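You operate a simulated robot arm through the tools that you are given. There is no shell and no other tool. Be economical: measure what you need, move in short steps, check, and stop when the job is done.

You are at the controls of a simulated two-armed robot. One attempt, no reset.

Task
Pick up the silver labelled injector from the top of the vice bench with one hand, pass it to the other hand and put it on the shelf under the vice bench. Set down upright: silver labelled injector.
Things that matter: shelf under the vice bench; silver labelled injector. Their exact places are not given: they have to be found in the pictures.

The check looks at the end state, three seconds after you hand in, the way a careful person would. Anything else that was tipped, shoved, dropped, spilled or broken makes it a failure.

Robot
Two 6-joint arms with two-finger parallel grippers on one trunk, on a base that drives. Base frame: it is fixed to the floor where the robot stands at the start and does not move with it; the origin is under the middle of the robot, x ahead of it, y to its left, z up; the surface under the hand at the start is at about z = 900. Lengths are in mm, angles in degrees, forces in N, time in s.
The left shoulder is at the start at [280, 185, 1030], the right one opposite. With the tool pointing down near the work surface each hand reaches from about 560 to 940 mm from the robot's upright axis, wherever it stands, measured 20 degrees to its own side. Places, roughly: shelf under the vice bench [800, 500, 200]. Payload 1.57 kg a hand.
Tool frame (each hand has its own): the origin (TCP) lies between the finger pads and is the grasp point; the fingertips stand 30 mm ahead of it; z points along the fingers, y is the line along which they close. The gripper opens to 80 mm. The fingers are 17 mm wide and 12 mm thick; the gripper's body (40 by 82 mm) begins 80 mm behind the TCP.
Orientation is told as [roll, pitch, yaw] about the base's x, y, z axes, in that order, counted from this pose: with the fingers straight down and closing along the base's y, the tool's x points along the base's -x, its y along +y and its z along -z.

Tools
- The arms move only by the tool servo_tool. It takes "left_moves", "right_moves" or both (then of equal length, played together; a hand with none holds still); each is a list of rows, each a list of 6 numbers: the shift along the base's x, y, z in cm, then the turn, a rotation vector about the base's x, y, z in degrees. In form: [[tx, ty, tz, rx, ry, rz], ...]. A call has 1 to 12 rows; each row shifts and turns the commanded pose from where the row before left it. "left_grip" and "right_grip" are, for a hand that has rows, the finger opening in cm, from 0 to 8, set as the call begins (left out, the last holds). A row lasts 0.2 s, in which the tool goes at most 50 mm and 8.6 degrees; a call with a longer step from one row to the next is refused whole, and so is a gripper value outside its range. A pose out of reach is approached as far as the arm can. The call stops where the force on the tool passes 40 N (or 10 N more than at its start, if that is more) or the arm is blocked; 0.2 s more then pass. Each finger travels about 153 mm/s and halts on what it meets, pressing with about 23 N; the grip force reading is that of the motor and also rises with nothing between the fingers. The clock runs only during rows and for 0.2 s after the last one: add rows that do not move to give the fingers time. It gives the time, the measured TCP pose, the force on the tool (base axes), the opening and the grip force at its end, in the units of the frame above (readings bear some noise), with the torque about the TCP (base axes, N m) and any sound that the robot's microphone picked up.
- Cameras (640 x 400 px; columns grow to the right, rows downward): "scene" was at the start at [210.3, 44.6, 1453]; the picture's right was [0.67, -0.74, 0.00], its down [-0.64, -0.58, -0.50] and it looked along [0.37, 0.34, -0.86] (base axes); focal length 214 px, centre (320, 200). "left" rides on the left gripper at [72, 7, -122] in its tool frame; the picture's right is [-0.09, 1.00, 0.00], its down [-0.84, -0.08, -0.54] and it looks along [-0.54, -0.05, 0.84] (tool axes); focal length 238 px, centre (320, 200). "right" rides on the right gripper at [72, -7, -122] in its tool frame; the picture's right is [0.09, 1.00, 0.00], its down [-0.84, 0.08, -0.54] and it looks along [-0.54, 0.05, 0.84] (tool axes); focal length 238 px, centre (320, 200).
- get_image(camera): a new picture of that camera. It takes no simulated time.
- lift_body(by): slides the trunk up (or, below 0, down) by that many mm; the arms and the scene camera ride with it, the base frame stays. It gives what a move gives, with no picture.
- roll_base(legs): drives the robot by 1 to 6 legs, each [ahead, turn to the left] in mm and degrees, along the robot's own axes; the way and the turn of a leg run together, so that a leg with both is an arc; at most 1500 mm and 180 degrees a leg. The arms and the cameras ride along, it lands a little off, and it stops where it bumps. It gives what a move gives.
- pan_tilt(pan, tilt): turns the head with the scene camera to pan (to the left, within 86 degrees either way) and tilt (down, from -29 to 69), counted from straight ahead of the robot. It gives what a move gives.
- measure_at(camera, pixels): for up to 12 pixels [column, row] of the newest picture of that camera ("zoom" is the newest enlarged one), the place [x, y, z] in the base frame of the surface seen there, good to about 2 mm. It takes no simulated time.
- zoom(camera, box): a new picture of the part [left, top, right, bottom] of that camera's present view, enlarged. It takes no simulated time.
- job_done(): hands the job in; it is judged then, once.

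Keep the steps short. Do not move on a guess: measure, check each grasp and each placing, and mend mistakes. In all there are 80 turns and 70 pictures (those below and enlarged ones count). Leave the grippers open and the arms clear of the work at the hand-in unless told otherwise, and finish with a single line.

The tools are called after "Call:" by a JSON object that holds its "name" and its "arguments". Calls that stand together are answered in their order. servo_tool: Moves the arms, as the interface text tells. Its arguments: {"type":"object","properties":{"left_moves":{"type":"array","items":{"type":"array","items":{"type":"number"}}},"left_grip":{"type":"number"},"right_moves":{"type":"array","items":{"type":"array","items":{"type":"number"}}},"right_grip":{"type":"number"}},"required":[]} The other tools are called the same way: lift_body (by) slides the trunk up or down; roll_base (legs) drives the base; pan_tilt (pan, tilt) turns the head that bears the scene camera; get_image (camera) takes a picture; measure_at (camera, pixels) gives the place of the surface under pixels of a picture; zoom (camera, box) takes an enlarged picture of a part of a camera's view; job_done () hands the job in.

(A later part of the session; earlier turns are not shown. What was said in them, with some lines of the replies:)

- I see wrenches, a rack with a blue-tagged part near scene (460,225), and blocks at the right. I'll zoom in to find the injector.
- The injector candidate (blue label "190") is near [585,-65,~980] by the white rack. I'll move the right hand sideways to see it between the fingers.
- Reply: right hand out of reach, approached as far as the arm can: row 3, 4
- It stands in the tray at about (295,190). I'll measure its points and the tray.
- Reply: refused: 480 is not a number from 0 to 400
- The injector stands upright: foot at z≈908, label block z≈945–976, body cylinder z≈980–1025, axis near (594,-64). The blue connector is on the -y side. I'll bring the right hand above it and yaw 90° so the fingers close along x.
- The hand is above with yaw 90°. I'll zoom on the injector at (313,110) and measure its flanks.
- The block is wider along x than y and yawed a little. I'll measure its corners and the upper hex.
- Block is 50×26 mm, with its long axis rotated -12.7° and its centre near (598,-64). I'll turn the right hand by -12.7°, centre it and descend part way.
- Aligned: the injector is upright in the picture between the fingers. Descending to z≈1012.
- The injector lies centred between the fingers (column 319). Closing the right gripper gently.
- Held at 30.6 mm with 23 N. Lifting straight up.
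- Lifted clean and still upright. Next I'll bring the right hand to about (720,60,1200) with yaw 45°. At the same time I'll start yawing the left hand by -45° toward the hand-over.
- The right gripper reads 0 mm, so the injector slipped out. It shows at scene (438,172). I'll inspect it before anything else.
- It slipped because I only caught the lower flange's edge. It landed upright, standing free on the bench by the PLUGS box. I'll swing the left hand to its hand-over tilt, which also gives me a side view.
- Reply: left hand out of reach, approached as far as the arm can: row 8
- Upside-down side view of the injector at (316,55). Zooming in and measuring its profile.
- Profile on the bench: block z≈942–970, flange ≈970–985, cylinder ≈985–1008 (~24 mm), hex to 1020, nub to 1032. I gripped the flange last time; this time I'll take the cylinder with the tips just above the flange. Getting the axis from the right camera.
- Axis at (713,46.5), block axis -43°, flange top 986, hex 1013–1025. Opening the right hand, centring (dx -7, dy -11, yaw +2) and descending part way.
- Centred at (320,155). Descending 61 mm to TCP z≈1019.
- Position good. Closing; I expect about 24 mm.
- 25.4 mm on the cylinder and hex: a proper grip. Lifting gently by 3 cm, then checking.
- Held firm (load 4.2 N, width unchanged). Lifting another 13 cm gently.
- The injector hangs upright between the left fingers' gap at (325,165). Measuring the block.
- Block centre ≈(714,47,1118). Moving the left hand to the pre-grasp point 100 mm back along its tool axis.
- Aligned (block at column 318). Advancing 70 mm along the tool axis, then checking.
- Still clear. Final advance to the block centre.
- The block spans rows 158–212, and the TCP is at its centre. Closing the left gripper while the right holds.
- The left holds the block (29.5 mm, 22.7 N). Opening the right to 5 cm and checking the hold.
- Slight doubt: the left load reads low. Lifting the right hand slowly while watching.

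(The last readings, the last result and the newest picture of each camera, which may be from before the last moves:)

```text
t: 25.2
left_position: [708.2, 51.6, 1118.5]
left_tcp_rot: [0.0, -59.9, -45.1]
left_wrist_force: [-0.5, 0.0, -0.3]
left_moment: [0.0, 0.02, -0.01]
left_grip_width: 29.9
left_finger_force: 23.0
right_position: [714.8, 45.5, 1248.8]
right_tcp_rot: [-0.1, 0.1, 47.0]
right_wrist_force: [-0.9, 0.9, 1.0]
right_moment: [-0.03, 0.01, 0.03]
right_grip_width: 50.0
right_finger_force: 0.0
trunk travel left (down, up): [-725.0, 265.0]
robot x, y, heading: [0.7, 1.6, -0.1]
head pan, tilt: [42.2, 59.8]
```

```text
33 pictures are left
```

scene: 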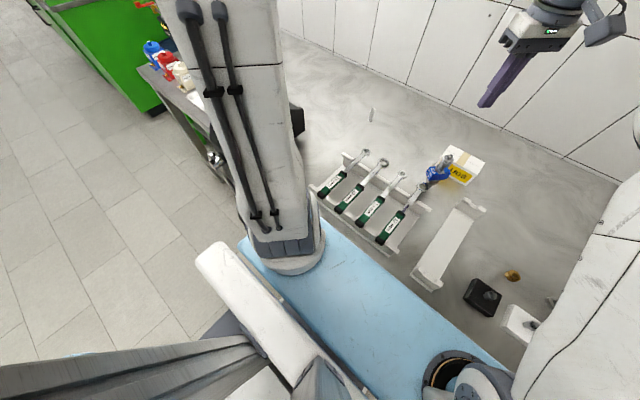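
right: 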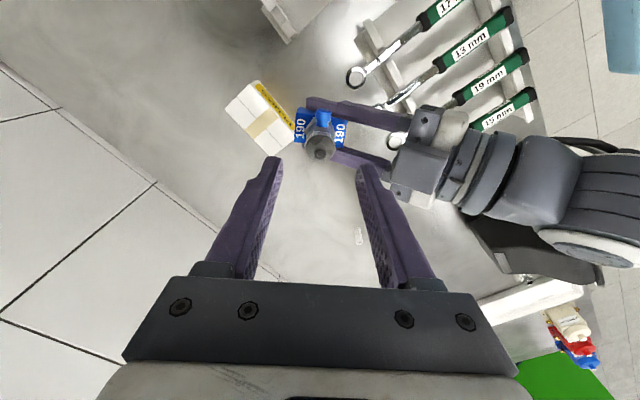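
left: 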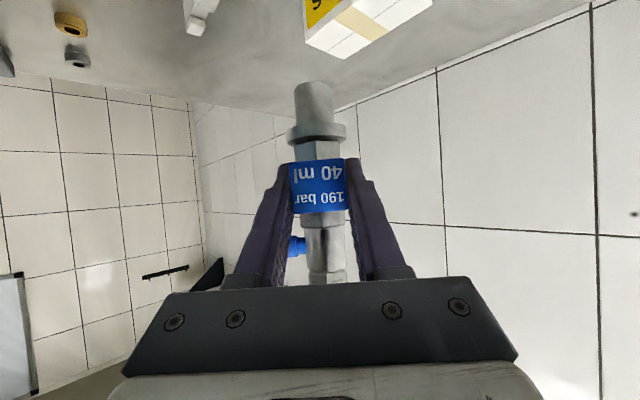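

The left hand holds the injector upright and alone. I'll retract the right hand to the right side and close it up, away from the bench items.

Call:
{"name": "servo_tool", "arguments": {"right_moves": [[0, 0, 2, 0, 0, 0], [-1, -4, 0, 0, 0, -4], [-2.6, -4.1, 0, 0, 0, -4], [-2.6, -4.1, 0, 0, 0, -4], [-2.6, -4.1, 0, 0, 0, -4], [-2.6, -4.1, 0, 0, 0, -4], [-2.6, -4.1, -1, 0, 0, -4], [-2.6, -4.1, -1, 0, 0, -4], [-2.6, -4.1, -1, 0, 0, -4], [-2.6, -4.1, -1, 0, 0, -4], [-2.6, -4.1, -1, 0, 0, -4], [-2.6, -4.1, -1, 0, 0, -4]]}}

Call:
{"name": "pan_tilt", "arguments": {"pan": 20, "tilt": 45}}

Call:
{"name": "get_image", "arguments": {"camera": "scene"}}

```text
t: 27.8
left_position: [707.4, 52.5, 1116.8]
left_tcp_rot: [0.0, -59.9, -45.1]
left_wrist_force: [0.1, 0.1, -0.4]
left_moment: [0.04, 0.02, -0.03]
left_grip_width: 29.7
left_finger_force: 23.0
right_position: [445.6, -403.0, 1208.4]
right_tcp_rot: [0.0, 0.0, 3.0]
right_wrist_force: [0.3, -0.4, 0.0]
right_moment: [-0.02, 0.01, 0.0]
right_grip_width: 49.9
right_finger_force: 0.1
trunk travel left (down, up): [-725.0, 265.0]
robot x, y, heading: [1.5, -2.1, -0.1]
head pan, tilt: [42.2, 59.8]
```

```text
t: 28.7
left_position: [707.8, 53.9, 1119.0]
left_tcp_rot: [0.0, -59.8, -45.0]
left_wrist_force: [-0.1, 0.2, 0.7]
left_moment: [-0.01, 0.02, -0.01]
left_grip_width: 29.7
left_finger_force: 23.2
right_position: [445.8, -403.8, 1208.6]
right_tcp_rot: [0.0, 0.0, 3.0]
right_wrist_force: [0.6, -0.1, 0.9]
right_moment: [-0.03, -0.03, -0.01]
right_grip_width: 50.1
right_finger_force: 0.0
trunk travel left (down, up): [-725.0, 265.0]
robot x, y, heading: [-1.3, 1.0, -0.1]
head pan, tilt: [20.0, 45.0]
```

```text
32 pictures are left
```

scene: 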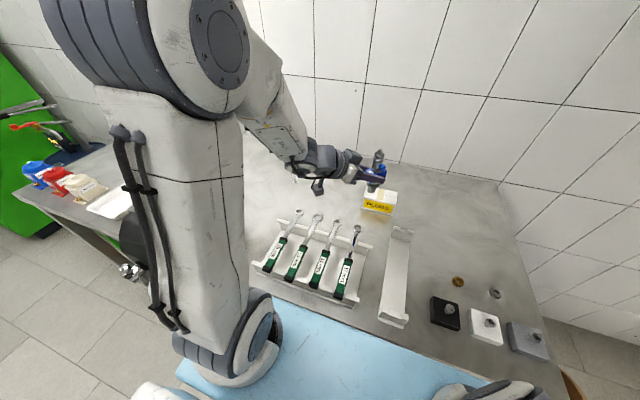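

Right hand is parked. Next, back the base straight out 700 mm so the arms clear the bench.

Call:
{"name": "roll_base", "arguments": {"legs": [[-700, 0]]}}

Call:
{"name": "pan_tilt", "arguments": {"pan": 25, "tilt": 35}}

Call:
{"name": "get_image", "arguments": {"camera": "scene"}}

```text
t: 32.6
left_position: [-15.2, 45.9, 1118.9]
left_tcp_rot: [0.0, -59.9, -45.9]
left_wrist_force: [-0.6, -0.6, 0.1]
left_moment: [0.0, 0.05, -0.01]
left_grip_width: 29.9
left_finger_force: 22.5
right_position: [-286.4, -404.5, 1209.2]
right_tcp_rot: [0.1, 0.1, 1.9]
right_wrist_force: [1.1, 1.4, 0.8]
right_moment: [0.01, 0.01, 0.06]
right_grip_width: 49.7
right_finger_force: 0.0
trunk travel left (down, up): [-725.0, 265.0]
robot x, y, heading: [-721.6, 4.5, -1.3]
head pan, tilt: [20.0, 45.0]
```

```text
t: 33.3
left_position: [-16.3, 45.2, 1118.0]
left_tcp_rot: [0.1, -59.9, -46.0]
left_wrist_force: [-0.3, -0.1, -0.1]
left_moment: [0.01, -0.01, -0.01]
left_grip_width: 29.9
left_finger_force: 23.1
right_position: [-286.9, -405.1, 1209.0]
right_tcp_rot: [0.0, 0.0, 1.7]
right_wrist_force: [-0.6, -0.1, 1.1]
right_moment: [-0.02, 0.01, 0.02]
right_grip_width: 50.0
right_finger_force: 0.0
trunk travel left (down, up): [-725.0, 265.0]
robot x, y, heading: [-727.8, 8.7, -1.0]
head pan, tilt: [25.0, 35.0]
```

```text
31 pictures are left
```

scene: 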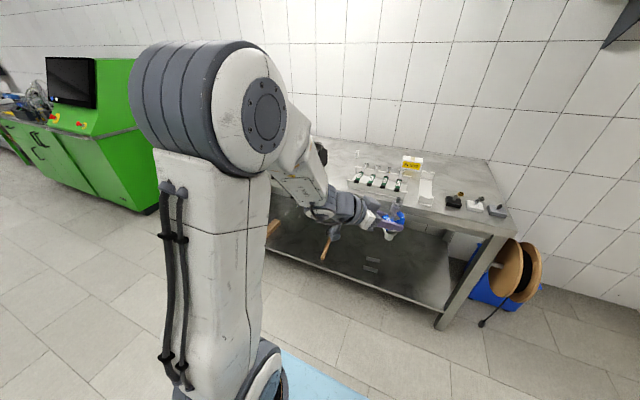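

The shelf under the bench is in view. Lowering the trunk 700 mm so the arm can reach under the top and the camera sees the shelf.

Call:
{"name": "lift_body", "arguments": {"by": -700}}

Call:
{"name": "pan_tilt", "arguments": {"pan": 20, "tilt": 12}}

Call:
{"name": "get_image", "arguments": {"camera": "scene"}}

```text
refused: -700 is not a number from -400 to 400
```

```text
t: 34.2
left_position: [-15.8, 44.5, 1119.2]
left_tcp_rot: [-0.1, -60.0, -45.9]
left_wrist_force: [0.1, 0.5, -0.5]
left_moment: [0.0, 0.01, 0.01]
left_grip_width: 29.8
left_finger_force: 23.0
right_position: [-286.0, -405.2, 1208.6]
right_tcp_rot: [0.0, 0.0, 1.9]
right_wrist_force: [0.6, -0.3, -0.9]
right_moment: [0.01, 0.04, 0.0]
right_grip_width: 49.8
right_finger_force: 0.0
trunk travel left (down, up): [-725.0, 265.0]
robot x, y, heading: [-726.2, 9.2, -1.1]
head pan, tilt: [20.0, 12.0]
```

```text
30 pictures are left
```

scene: 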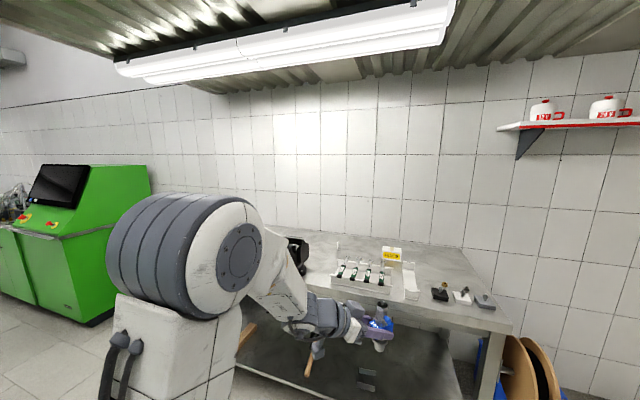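

Each lift is limited to 400 mm, so I'll do two of 350.

Call:
{"name": "lift_body", "arguments": {"by": -350}}

Call:
{"name": "lift_body", "arguments": {"by": -350}}

Call:
{"name": "pan_tilt", "arguments": {"pan": 10, "tilt": 20}}

Call:
{"name": "get_image", "arguments": {"camera": "scene"}}

```text
t: 37.6
left_position: [-15.7, 46.4, 767.8]
left_tcp_rot: [0.0, -60.0, -46.0]
left_wrist_force: [-0.5, -0.2, 0.1]
left_moment: [-0.01, -0.01, 0.0]
left_grip_width: 30.1
left_finger_force: 23.0
right_position: [-286.0, -404.9, 857.3]
right_tcp_rot: [0.0, 0.0, 1.8]
right_wrist_force: [0.2, -0.3, -0.3]
right_moment: [0.02, 0.02, 0.0]
right_grip_width: 50.0
right_finger_force: 0.0
trunk travel left (down, up): [-375.0, 615.0]
robot x, y, heading: [-722.2, 9.5, -1.1]
head pan, tilt: [20.0, 12.0]
```

```text
t: 41.0
left_position: [-15.6, 45.7, 417.0]
left_tcp_rot: [0.0, -59.9, -45.9]
left_wrist_force: [-0.3, 1.1, 0.0]
left_moment: [0.01, 0.02, -0.01]
left_grip_width: 29.9
left_finger_force: 23.4
right_position: [-287.4, -405.1, 508.5]
right_tcp_rot: [0.0, 0.1, 2.0]
right_wrist_force: [0.2, 0.6, 0.7]
right_moment: [-0.01, 0.01, -0.02]
right_grip_width: 49.9
right_finger_force: 0.0
trunk travel left (down, up): [-25.0, 965.0]
robot x, y, heading: [-724.2, 7.9, -1.1]
head pan, tilt: [20.0, 12.0]
```

```text
t: 41.8
left_position: [-15.8, 45.6, 417.0]
left_tcp_rot: [-0.1, -59.9, -45.9]
left_wrist_force: [0.3, -0.2, -0.3]
left_moment: [0.02, 0.02, 0.01]
left_grip_width: 30.0
left_finger_force: 23.2
right_position: [-286.9, -404.9, 509.9]
right_tcp_rot: [0.0, -0.1, 1.9]
right_wrist_force: [0.5, -0.3, 0.2]
right_moment: [-0.03, 0.0, 0.0]
right_grip_width: 49.9
right_finger_force: 0.0
trunk travel left (down, up): [-25.0, 965.0]
robot x, y, heading: [-724.1, 7.0, -1.1]
head pan, tilt: [10.0, 20.0]
```

```text
29 pictures are left
```

scene: 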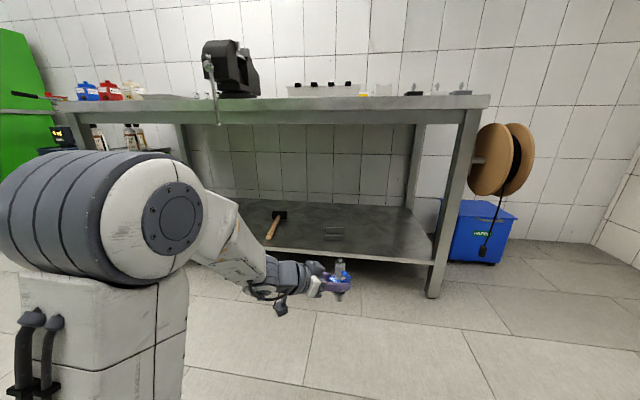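

The shelf is clear apart from a hammer at (275,225) and a small plate at (335,233). Measuring the shelf, the items and the bench frame.

Call:
{"name": "zoom", "arguments": {"camera": "scene", "box": [200, 180, 480, 300]}}

Call:
{"name": "measure_at", "arguments": {"camera": "scene", "pixels": [[380, 235], [425, 255], [360, 255], [265, 245], [280, 212], [335, 228], [335, 240], [437, 290], [465, 130], [330, 118], [400, 215], [250, 215]]}}

```text
2.29 times, centred on (340, 240) of scene
```

zoom: 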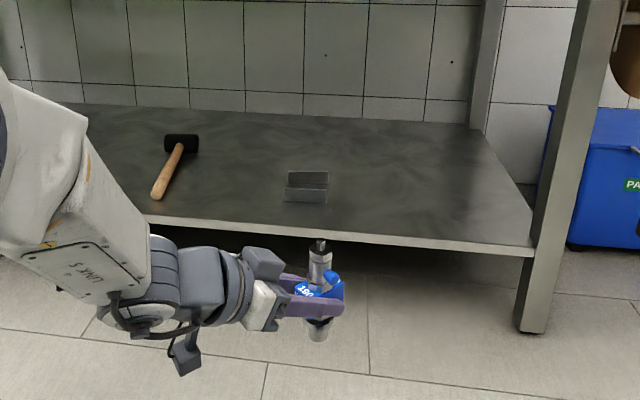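

```text
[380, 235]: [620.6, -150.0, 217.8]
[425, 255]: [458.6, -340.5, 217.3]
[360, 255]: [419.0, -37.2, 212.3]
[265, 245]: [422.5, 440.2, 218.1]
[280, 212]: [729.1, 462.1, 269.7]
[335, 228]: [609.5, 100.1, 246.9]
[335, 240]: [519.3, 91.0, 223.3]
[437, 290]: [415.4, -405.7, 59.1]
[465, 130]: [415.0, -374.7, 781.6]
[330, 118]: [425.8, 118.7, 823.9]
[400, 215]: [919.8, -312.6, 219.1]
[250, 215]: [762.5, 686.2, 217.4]
```

The shelf top is at z≈218, its front edge at x≈420 and the bench top's underside near z≈800. A bracket sits near (510–610, 45–145), and the area around (555,-170) is free. I'll turn right 9° and drive 575 mm in; the injector's foot will pass ~135 mm above the shelf.

Call:
{"name": "roll_base", "arguments": {"legs": [[0, -9], [400, 0]]}}

Call:
{"name": "get_image", "arguments": {"camera": "scene"}}

```text
t: 44.9
left_position: [368.6, -135.9, 417.5]
left_tcp_rot: [0.0, -59.9, -55.2]
left_wrist_force: [-0.4, -0.6, -0.4]
left_moment: [-0.04, 0.02, -0.01]
left_grip_width: 30.0
left_finger_force: 23.0
right_position: [30.4, -539.1, 508.1]
right_tcp_rot: [0.0, 0.0, -7.1]
right_wrist_force: [-0.2, 0.6, 0.4]
right_moment: [0.01, -0.02, 0.03]
right_grip_width: 49.8
right_finger_force: 0.2
trunk travel left (down, up): [-25.0, 965.0]
robot x, y, heading: [-337.2, -65.5, -10.1]
head pan, tilt: [10.0, 20.0]
```

```text
27 pictures are left
```

scene: 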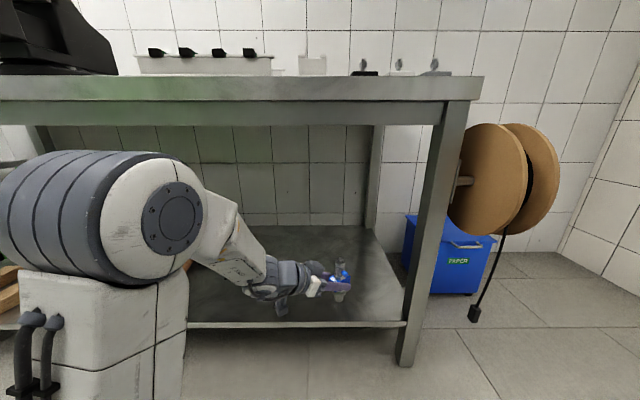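

All clear. Driving the last 190 mm.

Call:
{"name": "roll_base", "arguments": {"legs": [[190, 0]]}}

Call:
{"name": "get_image", "arguments": {"camera": "scene"}}

Call:
{"name": "get_image", "arguments": {"camera": "left"}}

```text
t: 46.4
left_position: [555.6, -168.7, 418.0]
left_tcp_rot: [0.1, -59.9, -55.1]
left_wrist_force: [-0.9, -0.3, 0.1]
left_moment: [0.04, 0.0, -0.01]
left_grip_width: 29.8
left_finger_force: 23.1
right_position: [217.1, -571.3, 507.9]
right_tcp_rot: [0.0, -0.1, -7.2]
right_wrist_force: [0.3, -0.6, -1.1]
right_moment: [0.02, 0.02, 0.01]
right_grip_width: 50.3
right_finger_force: 0.1
trunk travel left (down, up): [-25.0, 965.0]
robot x, y, heading: [-150.0, -97.0, -10.3]
head pan, tilt: [10.0, 20.0]
```

```text
26 pictures are left
```

scene: 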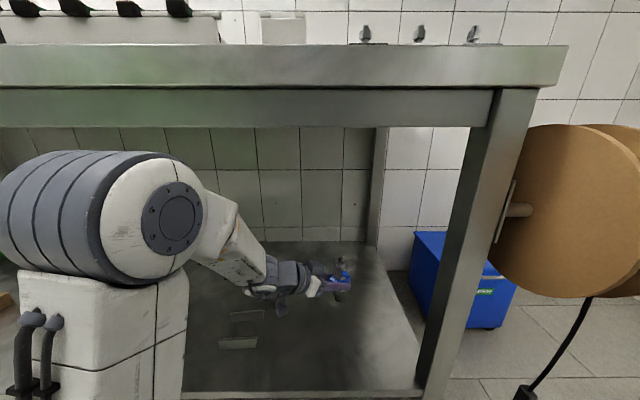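

```text
25 pictures are left
```

left: 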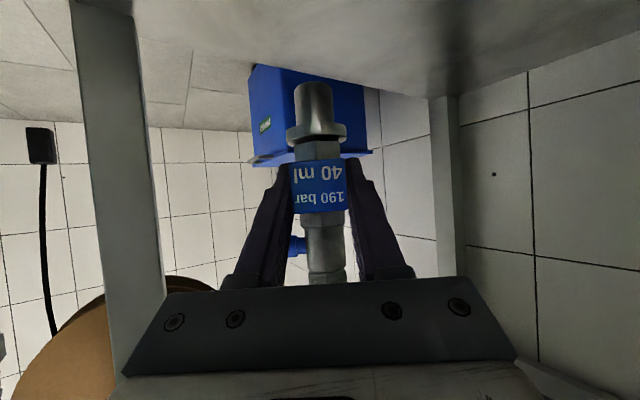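

Over the free area. Measuring the injector's tilt, the foot height, the shelf under it and the bracket.

Call:
{"name": "zoom", "arguments": {"camera": "left", "box": [256, 70, 384, 290]}}

Call:
{"name": "measure_at", "arguments": {"camera": "left", "pixels": [[314, 88], [315, 105], [305, 108], [325, 108], [318, 235], [318, 262], [320, 185], [308, 250], [338, 250]]}}

Call:
{"name": "measure_at", "arguments": {"camera": "scene", "pixels": [[232, 316], [262, 316], [222, 342], [257, 342], [345, 310], [345, 340], [283, 308], [338, 292], [345, 262], [280, 312]]}}

```text
1.82 times, centred on (320, 180) of left
```

zoom: 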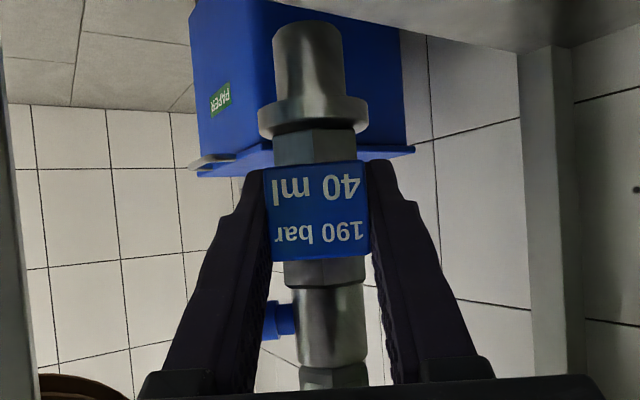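

```text
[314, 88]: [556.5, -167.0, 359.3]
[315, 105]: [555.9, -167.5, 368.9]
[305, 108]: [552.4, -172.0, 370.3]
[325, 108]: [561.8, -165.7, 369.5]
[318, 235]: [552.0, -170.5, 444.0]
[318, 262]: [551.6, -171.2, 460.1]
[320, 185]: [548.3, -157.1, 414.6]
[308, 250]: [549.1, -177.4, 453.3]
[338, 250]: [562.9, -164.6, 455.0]
```

```text
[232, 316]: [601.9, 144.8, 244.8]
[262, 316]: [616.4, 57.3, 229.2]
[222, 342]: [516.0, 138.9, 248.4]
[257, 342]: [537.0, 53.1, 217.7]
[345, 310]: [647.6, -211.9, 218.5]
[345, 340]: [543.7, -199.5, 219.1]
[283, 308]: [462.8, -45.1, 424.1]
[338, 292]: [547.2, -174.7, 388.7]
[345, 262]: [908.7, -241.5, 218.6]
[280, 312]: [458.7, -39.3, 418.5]
```

The foot bottom is at z≈358, the shelf at 218.5, and the tilt is within measuring noise. Lowering 125 mm first.

Call:
{"name": "servo_tool", "arguments": {"left_moves": [[0, 0, -1, 0, 0, 0], [0, 0, -2, 0, 0, 0], [0, 0, -2, 0, 0, 0], [0, 0, -2, 0, 0, 0], [0, 0, -2, 0, 0, 0], [0, 0, -2, 0, 0, 0], [0, 0, -1.0, 0, 0, 0], [0, 0, -0.5, 0, 0, 0], [0, 0, 0, 0, 0, 0]]}}

Call:
{"name": "get_image", "arguments": {"camera": "left"}}

Call:
{"name": "zoom", "arguments": {"camera": "scene", "box": [260, 240, 420, 360]}}

```text
t: 48.4
left_position: [556.2, -170.4, 292.7]
left_tcp_rot: [0.0, -59.9, -55.2]
left_wrist_force: [0.5, 0.4, -0.2]
left_moment: [0.02, 0.02, -0.01]
left_grip_width: 30.1
left_finger_force: 23.7
right_position: [217.4, -572.6, 507.9]
right_tcp_rot: [0.0, 0.0, -7.2]
right_wrist_force: [-0.3, -0.1, 0.4]
right_moment: [0.02, 0.0, -0.01]
right_grip_width: 50.2
right_finger_force: 0.1
trunk travel left (down, up): [-25.0, 965.0]
robot x, y, heading: [-152.1, -97.5, -10.2]
head pan, tilt: [10.0, 20.0]
```

```text
23 pictures are left
```

left: 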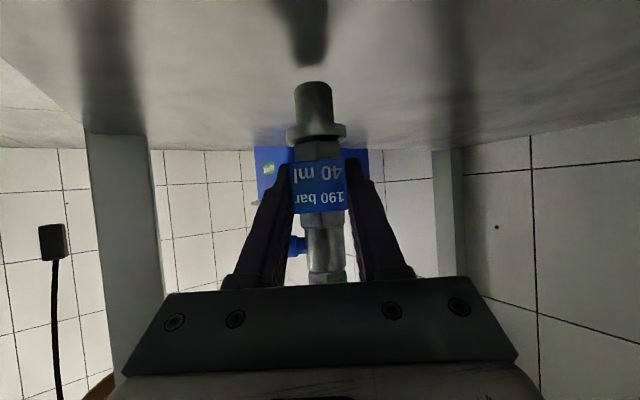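

```text
3.33 times, centred on (340, 300) of scene
```

zoom: 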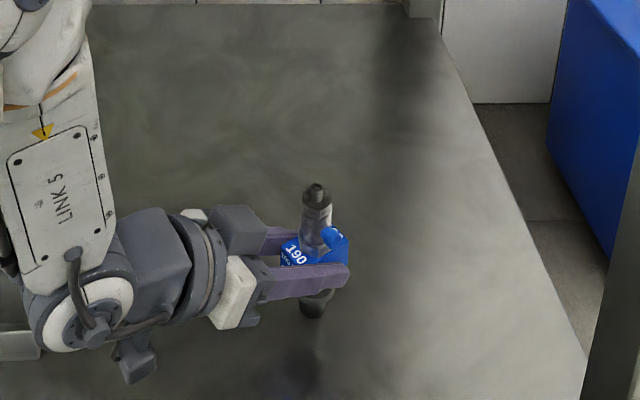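

About 14 mm to go. Checking the clearance under the hand camera and the foot.

Call:
{"name": "measure_at", "arguments": {"camera": "zoom", "pixels": [[135, 380], [140, 345], [90, 335], [313, 316], [317, 188], [60, 340], [240, 320]]}}

Call:
{"name": "measure_at", "arguments": {"camera": "left", "pixels": [[313, 85], [313, 92], [313, 60]]}}

```text
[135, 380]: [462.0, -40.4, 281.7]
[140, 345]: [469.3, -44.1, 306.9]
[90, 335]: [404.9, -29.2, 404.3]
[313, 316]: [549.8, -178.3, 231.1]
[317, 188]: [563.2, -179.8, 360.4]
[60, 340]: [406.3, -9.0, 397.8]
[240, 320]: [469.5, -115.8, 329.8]
```

```text
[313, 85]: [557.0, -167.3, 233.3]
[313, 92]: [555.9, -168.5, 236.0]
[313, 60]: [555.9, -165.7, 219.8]
```

The injector leans ~2.4° along the tool direction (foot vs. nub positions). I'll correct by 2.2° and lower 10 mm, then recheck.

Call:
{"name": "servo_tool", "arguments": {"left_moves": [[0, 0, 0, -1.8, -1.25, 0], [0, 0, -0.5, 0, 0, 0], [0, 0, -0.4, 0, 0, 0], [0, 0, 0, 0, 0, 0]]}}

Call:
{"name": "zoom", "arguments": {"camera": "scene", "box": [310, 280, 374, 344]}}

```text
t: 49.4
left_position: [559.1, -169.1, 291.1]
left_tcp_rot: [-0.7, -62.0, -54.7]
left_wrist_force: [0.3, -0.1, 0.3]
left_moment: [0.07, 0.01, 0.01]
left_grip_width: 29.6
left_finger_force: 22.8
left hand out of reach, approached as far as the arm can: row 2
right_position: [217.0, -571.8, 509.8]
right_tcp_rot: [0.0, 0.0, -7.2]
right_wrist_force: [0.1, 0.0, -0.2]
right_moment: [0.01, 0.01, 0.02]
right_grip_width: 50.2
right_finger_force: 0.0
trunk travel left (down, up): [-25.0, 965.0]
robot x, y, heading: [-149.2, -92.9, -10.5]
head pan, tilt: [10.0, 20.0]
```

```text
6.25 times, centred on (342, 312) of scene
```

zoom: 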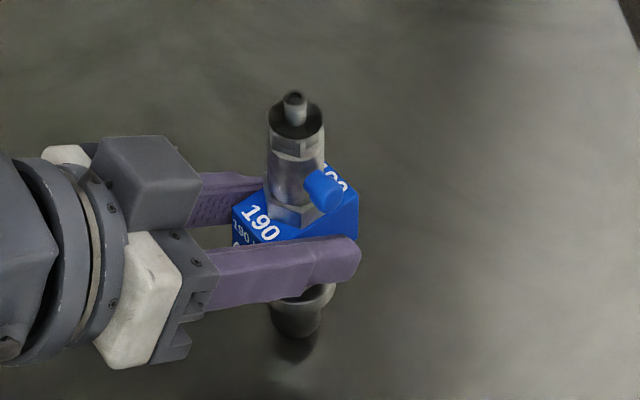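

The arm is at its reach limit here (z 291), so I'll use the trunk for the rest. First -9 mm.

Call:
{"name": "lift_body", "arguments": {"by": -9}}

Call:
{"name": "get_image", "arguments": {"camera": "left"}}

Call:
{"name": "measure_at", "arguments": {"camera": "left", "pixels": [[313, 84], [313, 90], [313, 100], [318, 240], [318, 265], [313, 70], [305, 100], [325, 100]]}}

```text
t: 50.0
left_position: [560.4, -169.6, 284.5]
left_tcp_rot: [-0.4, -62.2, -55.0]
left_wrist_force: [0.1, 0.2, 7.5]
left_moment: [-0.02, 0.04, -0.05]
left_grip_width: 29.7
left_finger_force: 22.7
right_position: [216.8, -571.6, 499.7]
right_tcp_rot: [0.1, 0.0, -7.2]
right_wrist_force: [-0.5, -1.0, -0.1]
right_moment: [0.02, 0.0, -0.01]
right_grip_width: 50.1
right_finger_force: 0.0
trunk travel left (down, up): [-16.0, 974.0]
robot x, y, heading: [-150.5, -93.2, -10.1]
head pan, tilt: [10.0, 20.0]
```

```text
20 pictures are left
```

left: 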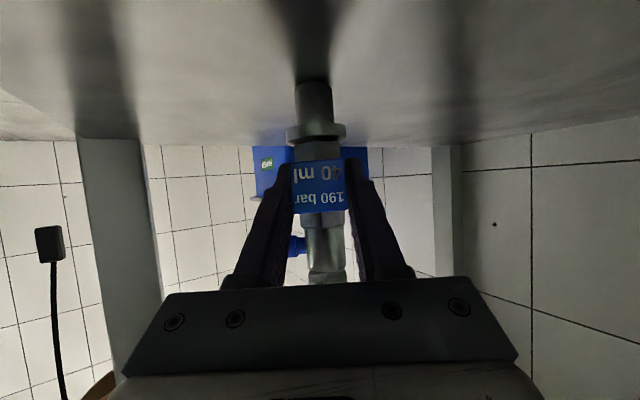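

```text
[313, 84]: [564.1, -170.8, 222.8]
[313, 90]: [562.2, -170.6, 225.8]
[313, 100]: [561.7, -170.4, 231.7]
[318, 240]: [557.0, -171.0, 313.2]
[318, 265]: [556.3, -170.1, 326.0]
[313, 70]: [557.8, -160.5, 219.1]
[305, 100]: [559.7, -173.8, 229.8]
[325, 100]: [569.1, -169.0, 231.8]
```

Contact: 7.5 N upward with little moment; the foot is on the shelf and the body is upright within noise. Opening the left gripper.

Call:
{"name": "servo_tool", "arguments": {"left_moves": [[0, 0, 0, 0, 0, 0], [0, 0, 0, 0, 0, 0], [0, 0, 0, 0, 0, 0], [0, 0, 0, 0, 0, 0]], "left_grip": 8}}

Call:
{"name": "get_image", "arguments": {"camera": "left"}}

Call:
{"name": "zoom", "arguments": {"camera": "scene", "box": [300, 270, 396, 350]}}

```text
t: 51.0
left_position: [560.4, -169.1, 282.4]
left_tcp_rot: [-0.6, -62.0, -54.8]
left_wrist_force: [0.0, 0.1, -0.3]
left_moment: [-0.01, -0.01, -0.04]
left_grip_width: 80.0
left_finger_force: 0.0
right_position: [217.1, -572.3, 499.7]
right_tcp_rot: [0.0, -0.1, -7.2]
right_wrist_force: [-0.8, -0.1, 0.1]
right_moment: [0.01, -0.01, -0.01]
right_grip_width: 50.0
right_finger_force: 0.1
trunk travel left (down, up): [-16.0, 974.0]
robot x, y, heading: [-149.0, -96.7, -10.2]
head pan, tilt: [10.0, 20.0]
```

```text
19 pictures are left
```

left: 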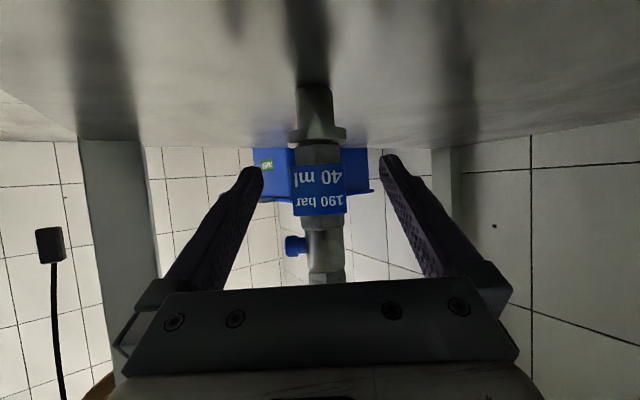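

```text
5.00 times, centred on (348, 310) of scene
```

zoom: 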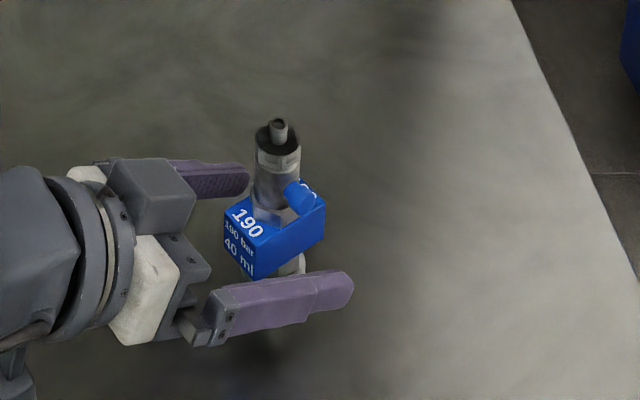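

It stands free between the open fingers. Retracting the left hand along its tool axis in small steps.

Call:
{"name": "servo_tool", "arguments": {"left_moves": [[-0.5, 0.72, 0.47, 0, 0, 0], [-1.0, 1.45, 0.94, 0, 0, 0], [-1.0, 1.45, 0.94, 0, 0, 0], [-1.0, 1.45, 0.94, 0, 0, 0], [0, 0, 0, 0, 0, 0]]}}

Call:
{"name": "get_image", "arguments": {"camera": "left"}}

```text
t: 52.2
left_position: [525.1, -117.8, 314.8]
left_tcp_rot: [-0.7, -61.9, -54.7]
left_wrist_force: [-0.6, -0.4, 0.2]
left_moment: [0.06, 0.01, 0.0]
left_grip_width: 79.9
left_finger_force: 0.1
right_position: [216.4, -571.5, 500.3]
right_tcp_rot: [0.1, 0.0, -7.2]
right_wrist_force: [-0.6, -0.3, -0.9]
right_moment: [0.01, -0.03, -0.01]
right_grip_width: 50.0
right_finger_force: 0.1
trunk travel left (down, up): [-16.0, 974.0]
robot x, y, heading: [-150.1, -96.4, -10.4]
head pan, tilt: [10.0, 20.0]
```

```text
17 pictures are left
```

left: 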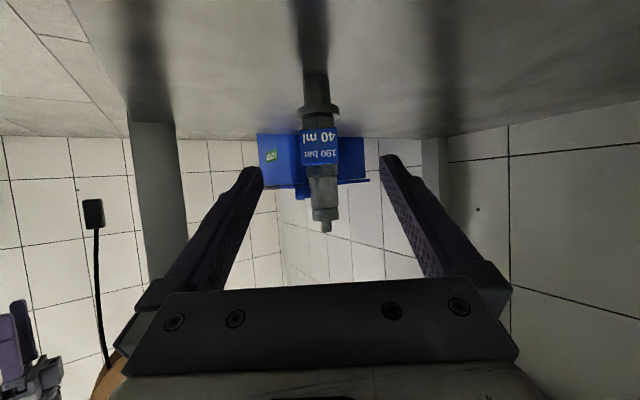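

Still upright and untouched. Retracting further.

Call:
{"name": "servo_tool", "arguments": {"left_moves": [[-1.0, 1.45, 0.94, 0, 0, 0], [-1.0, 1.45, 0.94, 0, 0, 0], [-1.0, 1.45, 0.94, 0, 0, 0], [-1.0, 1.45, 1.2, 0, 0, 0], [-1.0, 1.0, 1.5, 0, 0, 0], [-1.0, 1.0, 1.5, 0, 0, 0], [0, 0, 0, 0, 0, 0]]}}

Call:
{"name": "get_image", "arguments": {"camera": "scene"}}

```text
t: 53.8
left_position: [489.8, -36.2, 388.2]
left_tcp_rot: [-0.8, -61.9, -54.7]
left_wrist_force: [-0.6, 0.5, 0.2]
left_moment: [-0.01, 0.01, 0.0]
left_grip_width: 80.1
left_finger_force: 0.1
left hand out of reach, approached as far as the arm can: row 2, 3, 4, 5
right_position: [217.3, -571.4, 499.0]
right_tcp_rot: [0.0, 0.0, -7.2]
right_wrist_force: [-0.3, 0.6, 0.2]
right_moment: [-0.01, -0.01, 0.0]
right_grip_width: 50.1
right_finger_force: 0.0
trunk travel left (down, up): [-16.0, 974.0]
robot x, y, heading: [-148.5, -95.4, -10.0]
head pan, tilt: [10.0, 20.0]
```

```text
16 pictures are left
```

scene: 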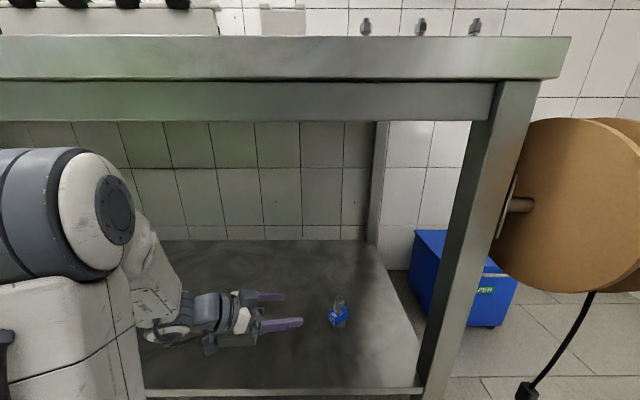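

The injector stands alone at (340,315), well clear. Backing the base out 450 mm and taking a final look.

Call:
{"name": "roll_base", "arguments": {"legs": [[-450, 0]]}}

Call:
{"name": "get_image", "arguments": {"camera": "scene"}}

Call:
{"name": "zoom", "arguments": {"camera": "scene", "box": [260, 190, 420, 300]}}

```text
t: 56.5
left_position: [42.6, 44.5, 386.9]
left_tcp_rot: [-0.6, -61.9, -54.5]
left_wrist_force: [0.0, 0.6, 0.1]
left_moment: [0.01, -0.01, 0.01]
left_grip_width: 80.3
left_finger_force: 0.1
right_position: [-228.6, -490.2, 500.1]
right_tcp_rot: [0.0, 0.0, -7.0]
right_wrist_force: [-0.6, -1.0, 0.5]
right_moment: [-0.03, 0.0, -0.01]
right_grip_width: 49.9
right_finger_force: 0.1
trunk travel left (down, up): [-16.0, 974.0]
robot x, y, heading: [-596.0, -18.1, -10.1]
head pan, tilt: [10.0, 20.0]
```

```text
15 pictures are left
```

scene: 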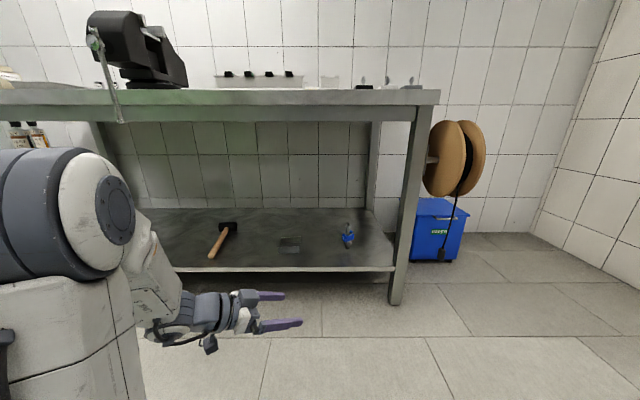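

```text
3.64 times, centred on (340, 245) of scene
```

zoom: 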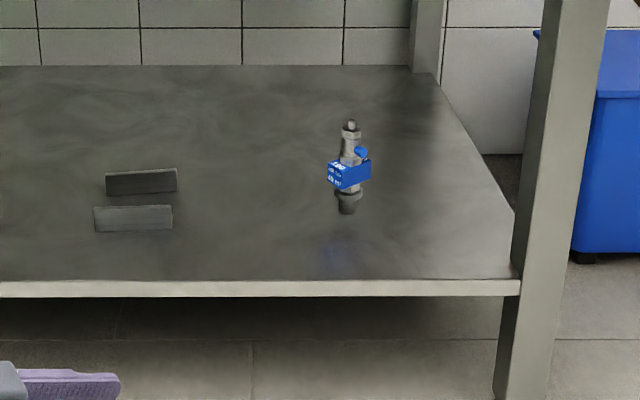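

The injector stands upright on the shelf, nothing else looks disturbed, both grippers are open and the arms are clear. Handing in.

Call:
{"name": "job_done", "arguments": {}}

```text
The job is handed in.
```

The silver injector was passed from the right hand to the left and stands upright on the shelf under the vice bench, but my first grip slipped and dropped it onto the bench top (it landed upright, with no visible damage).
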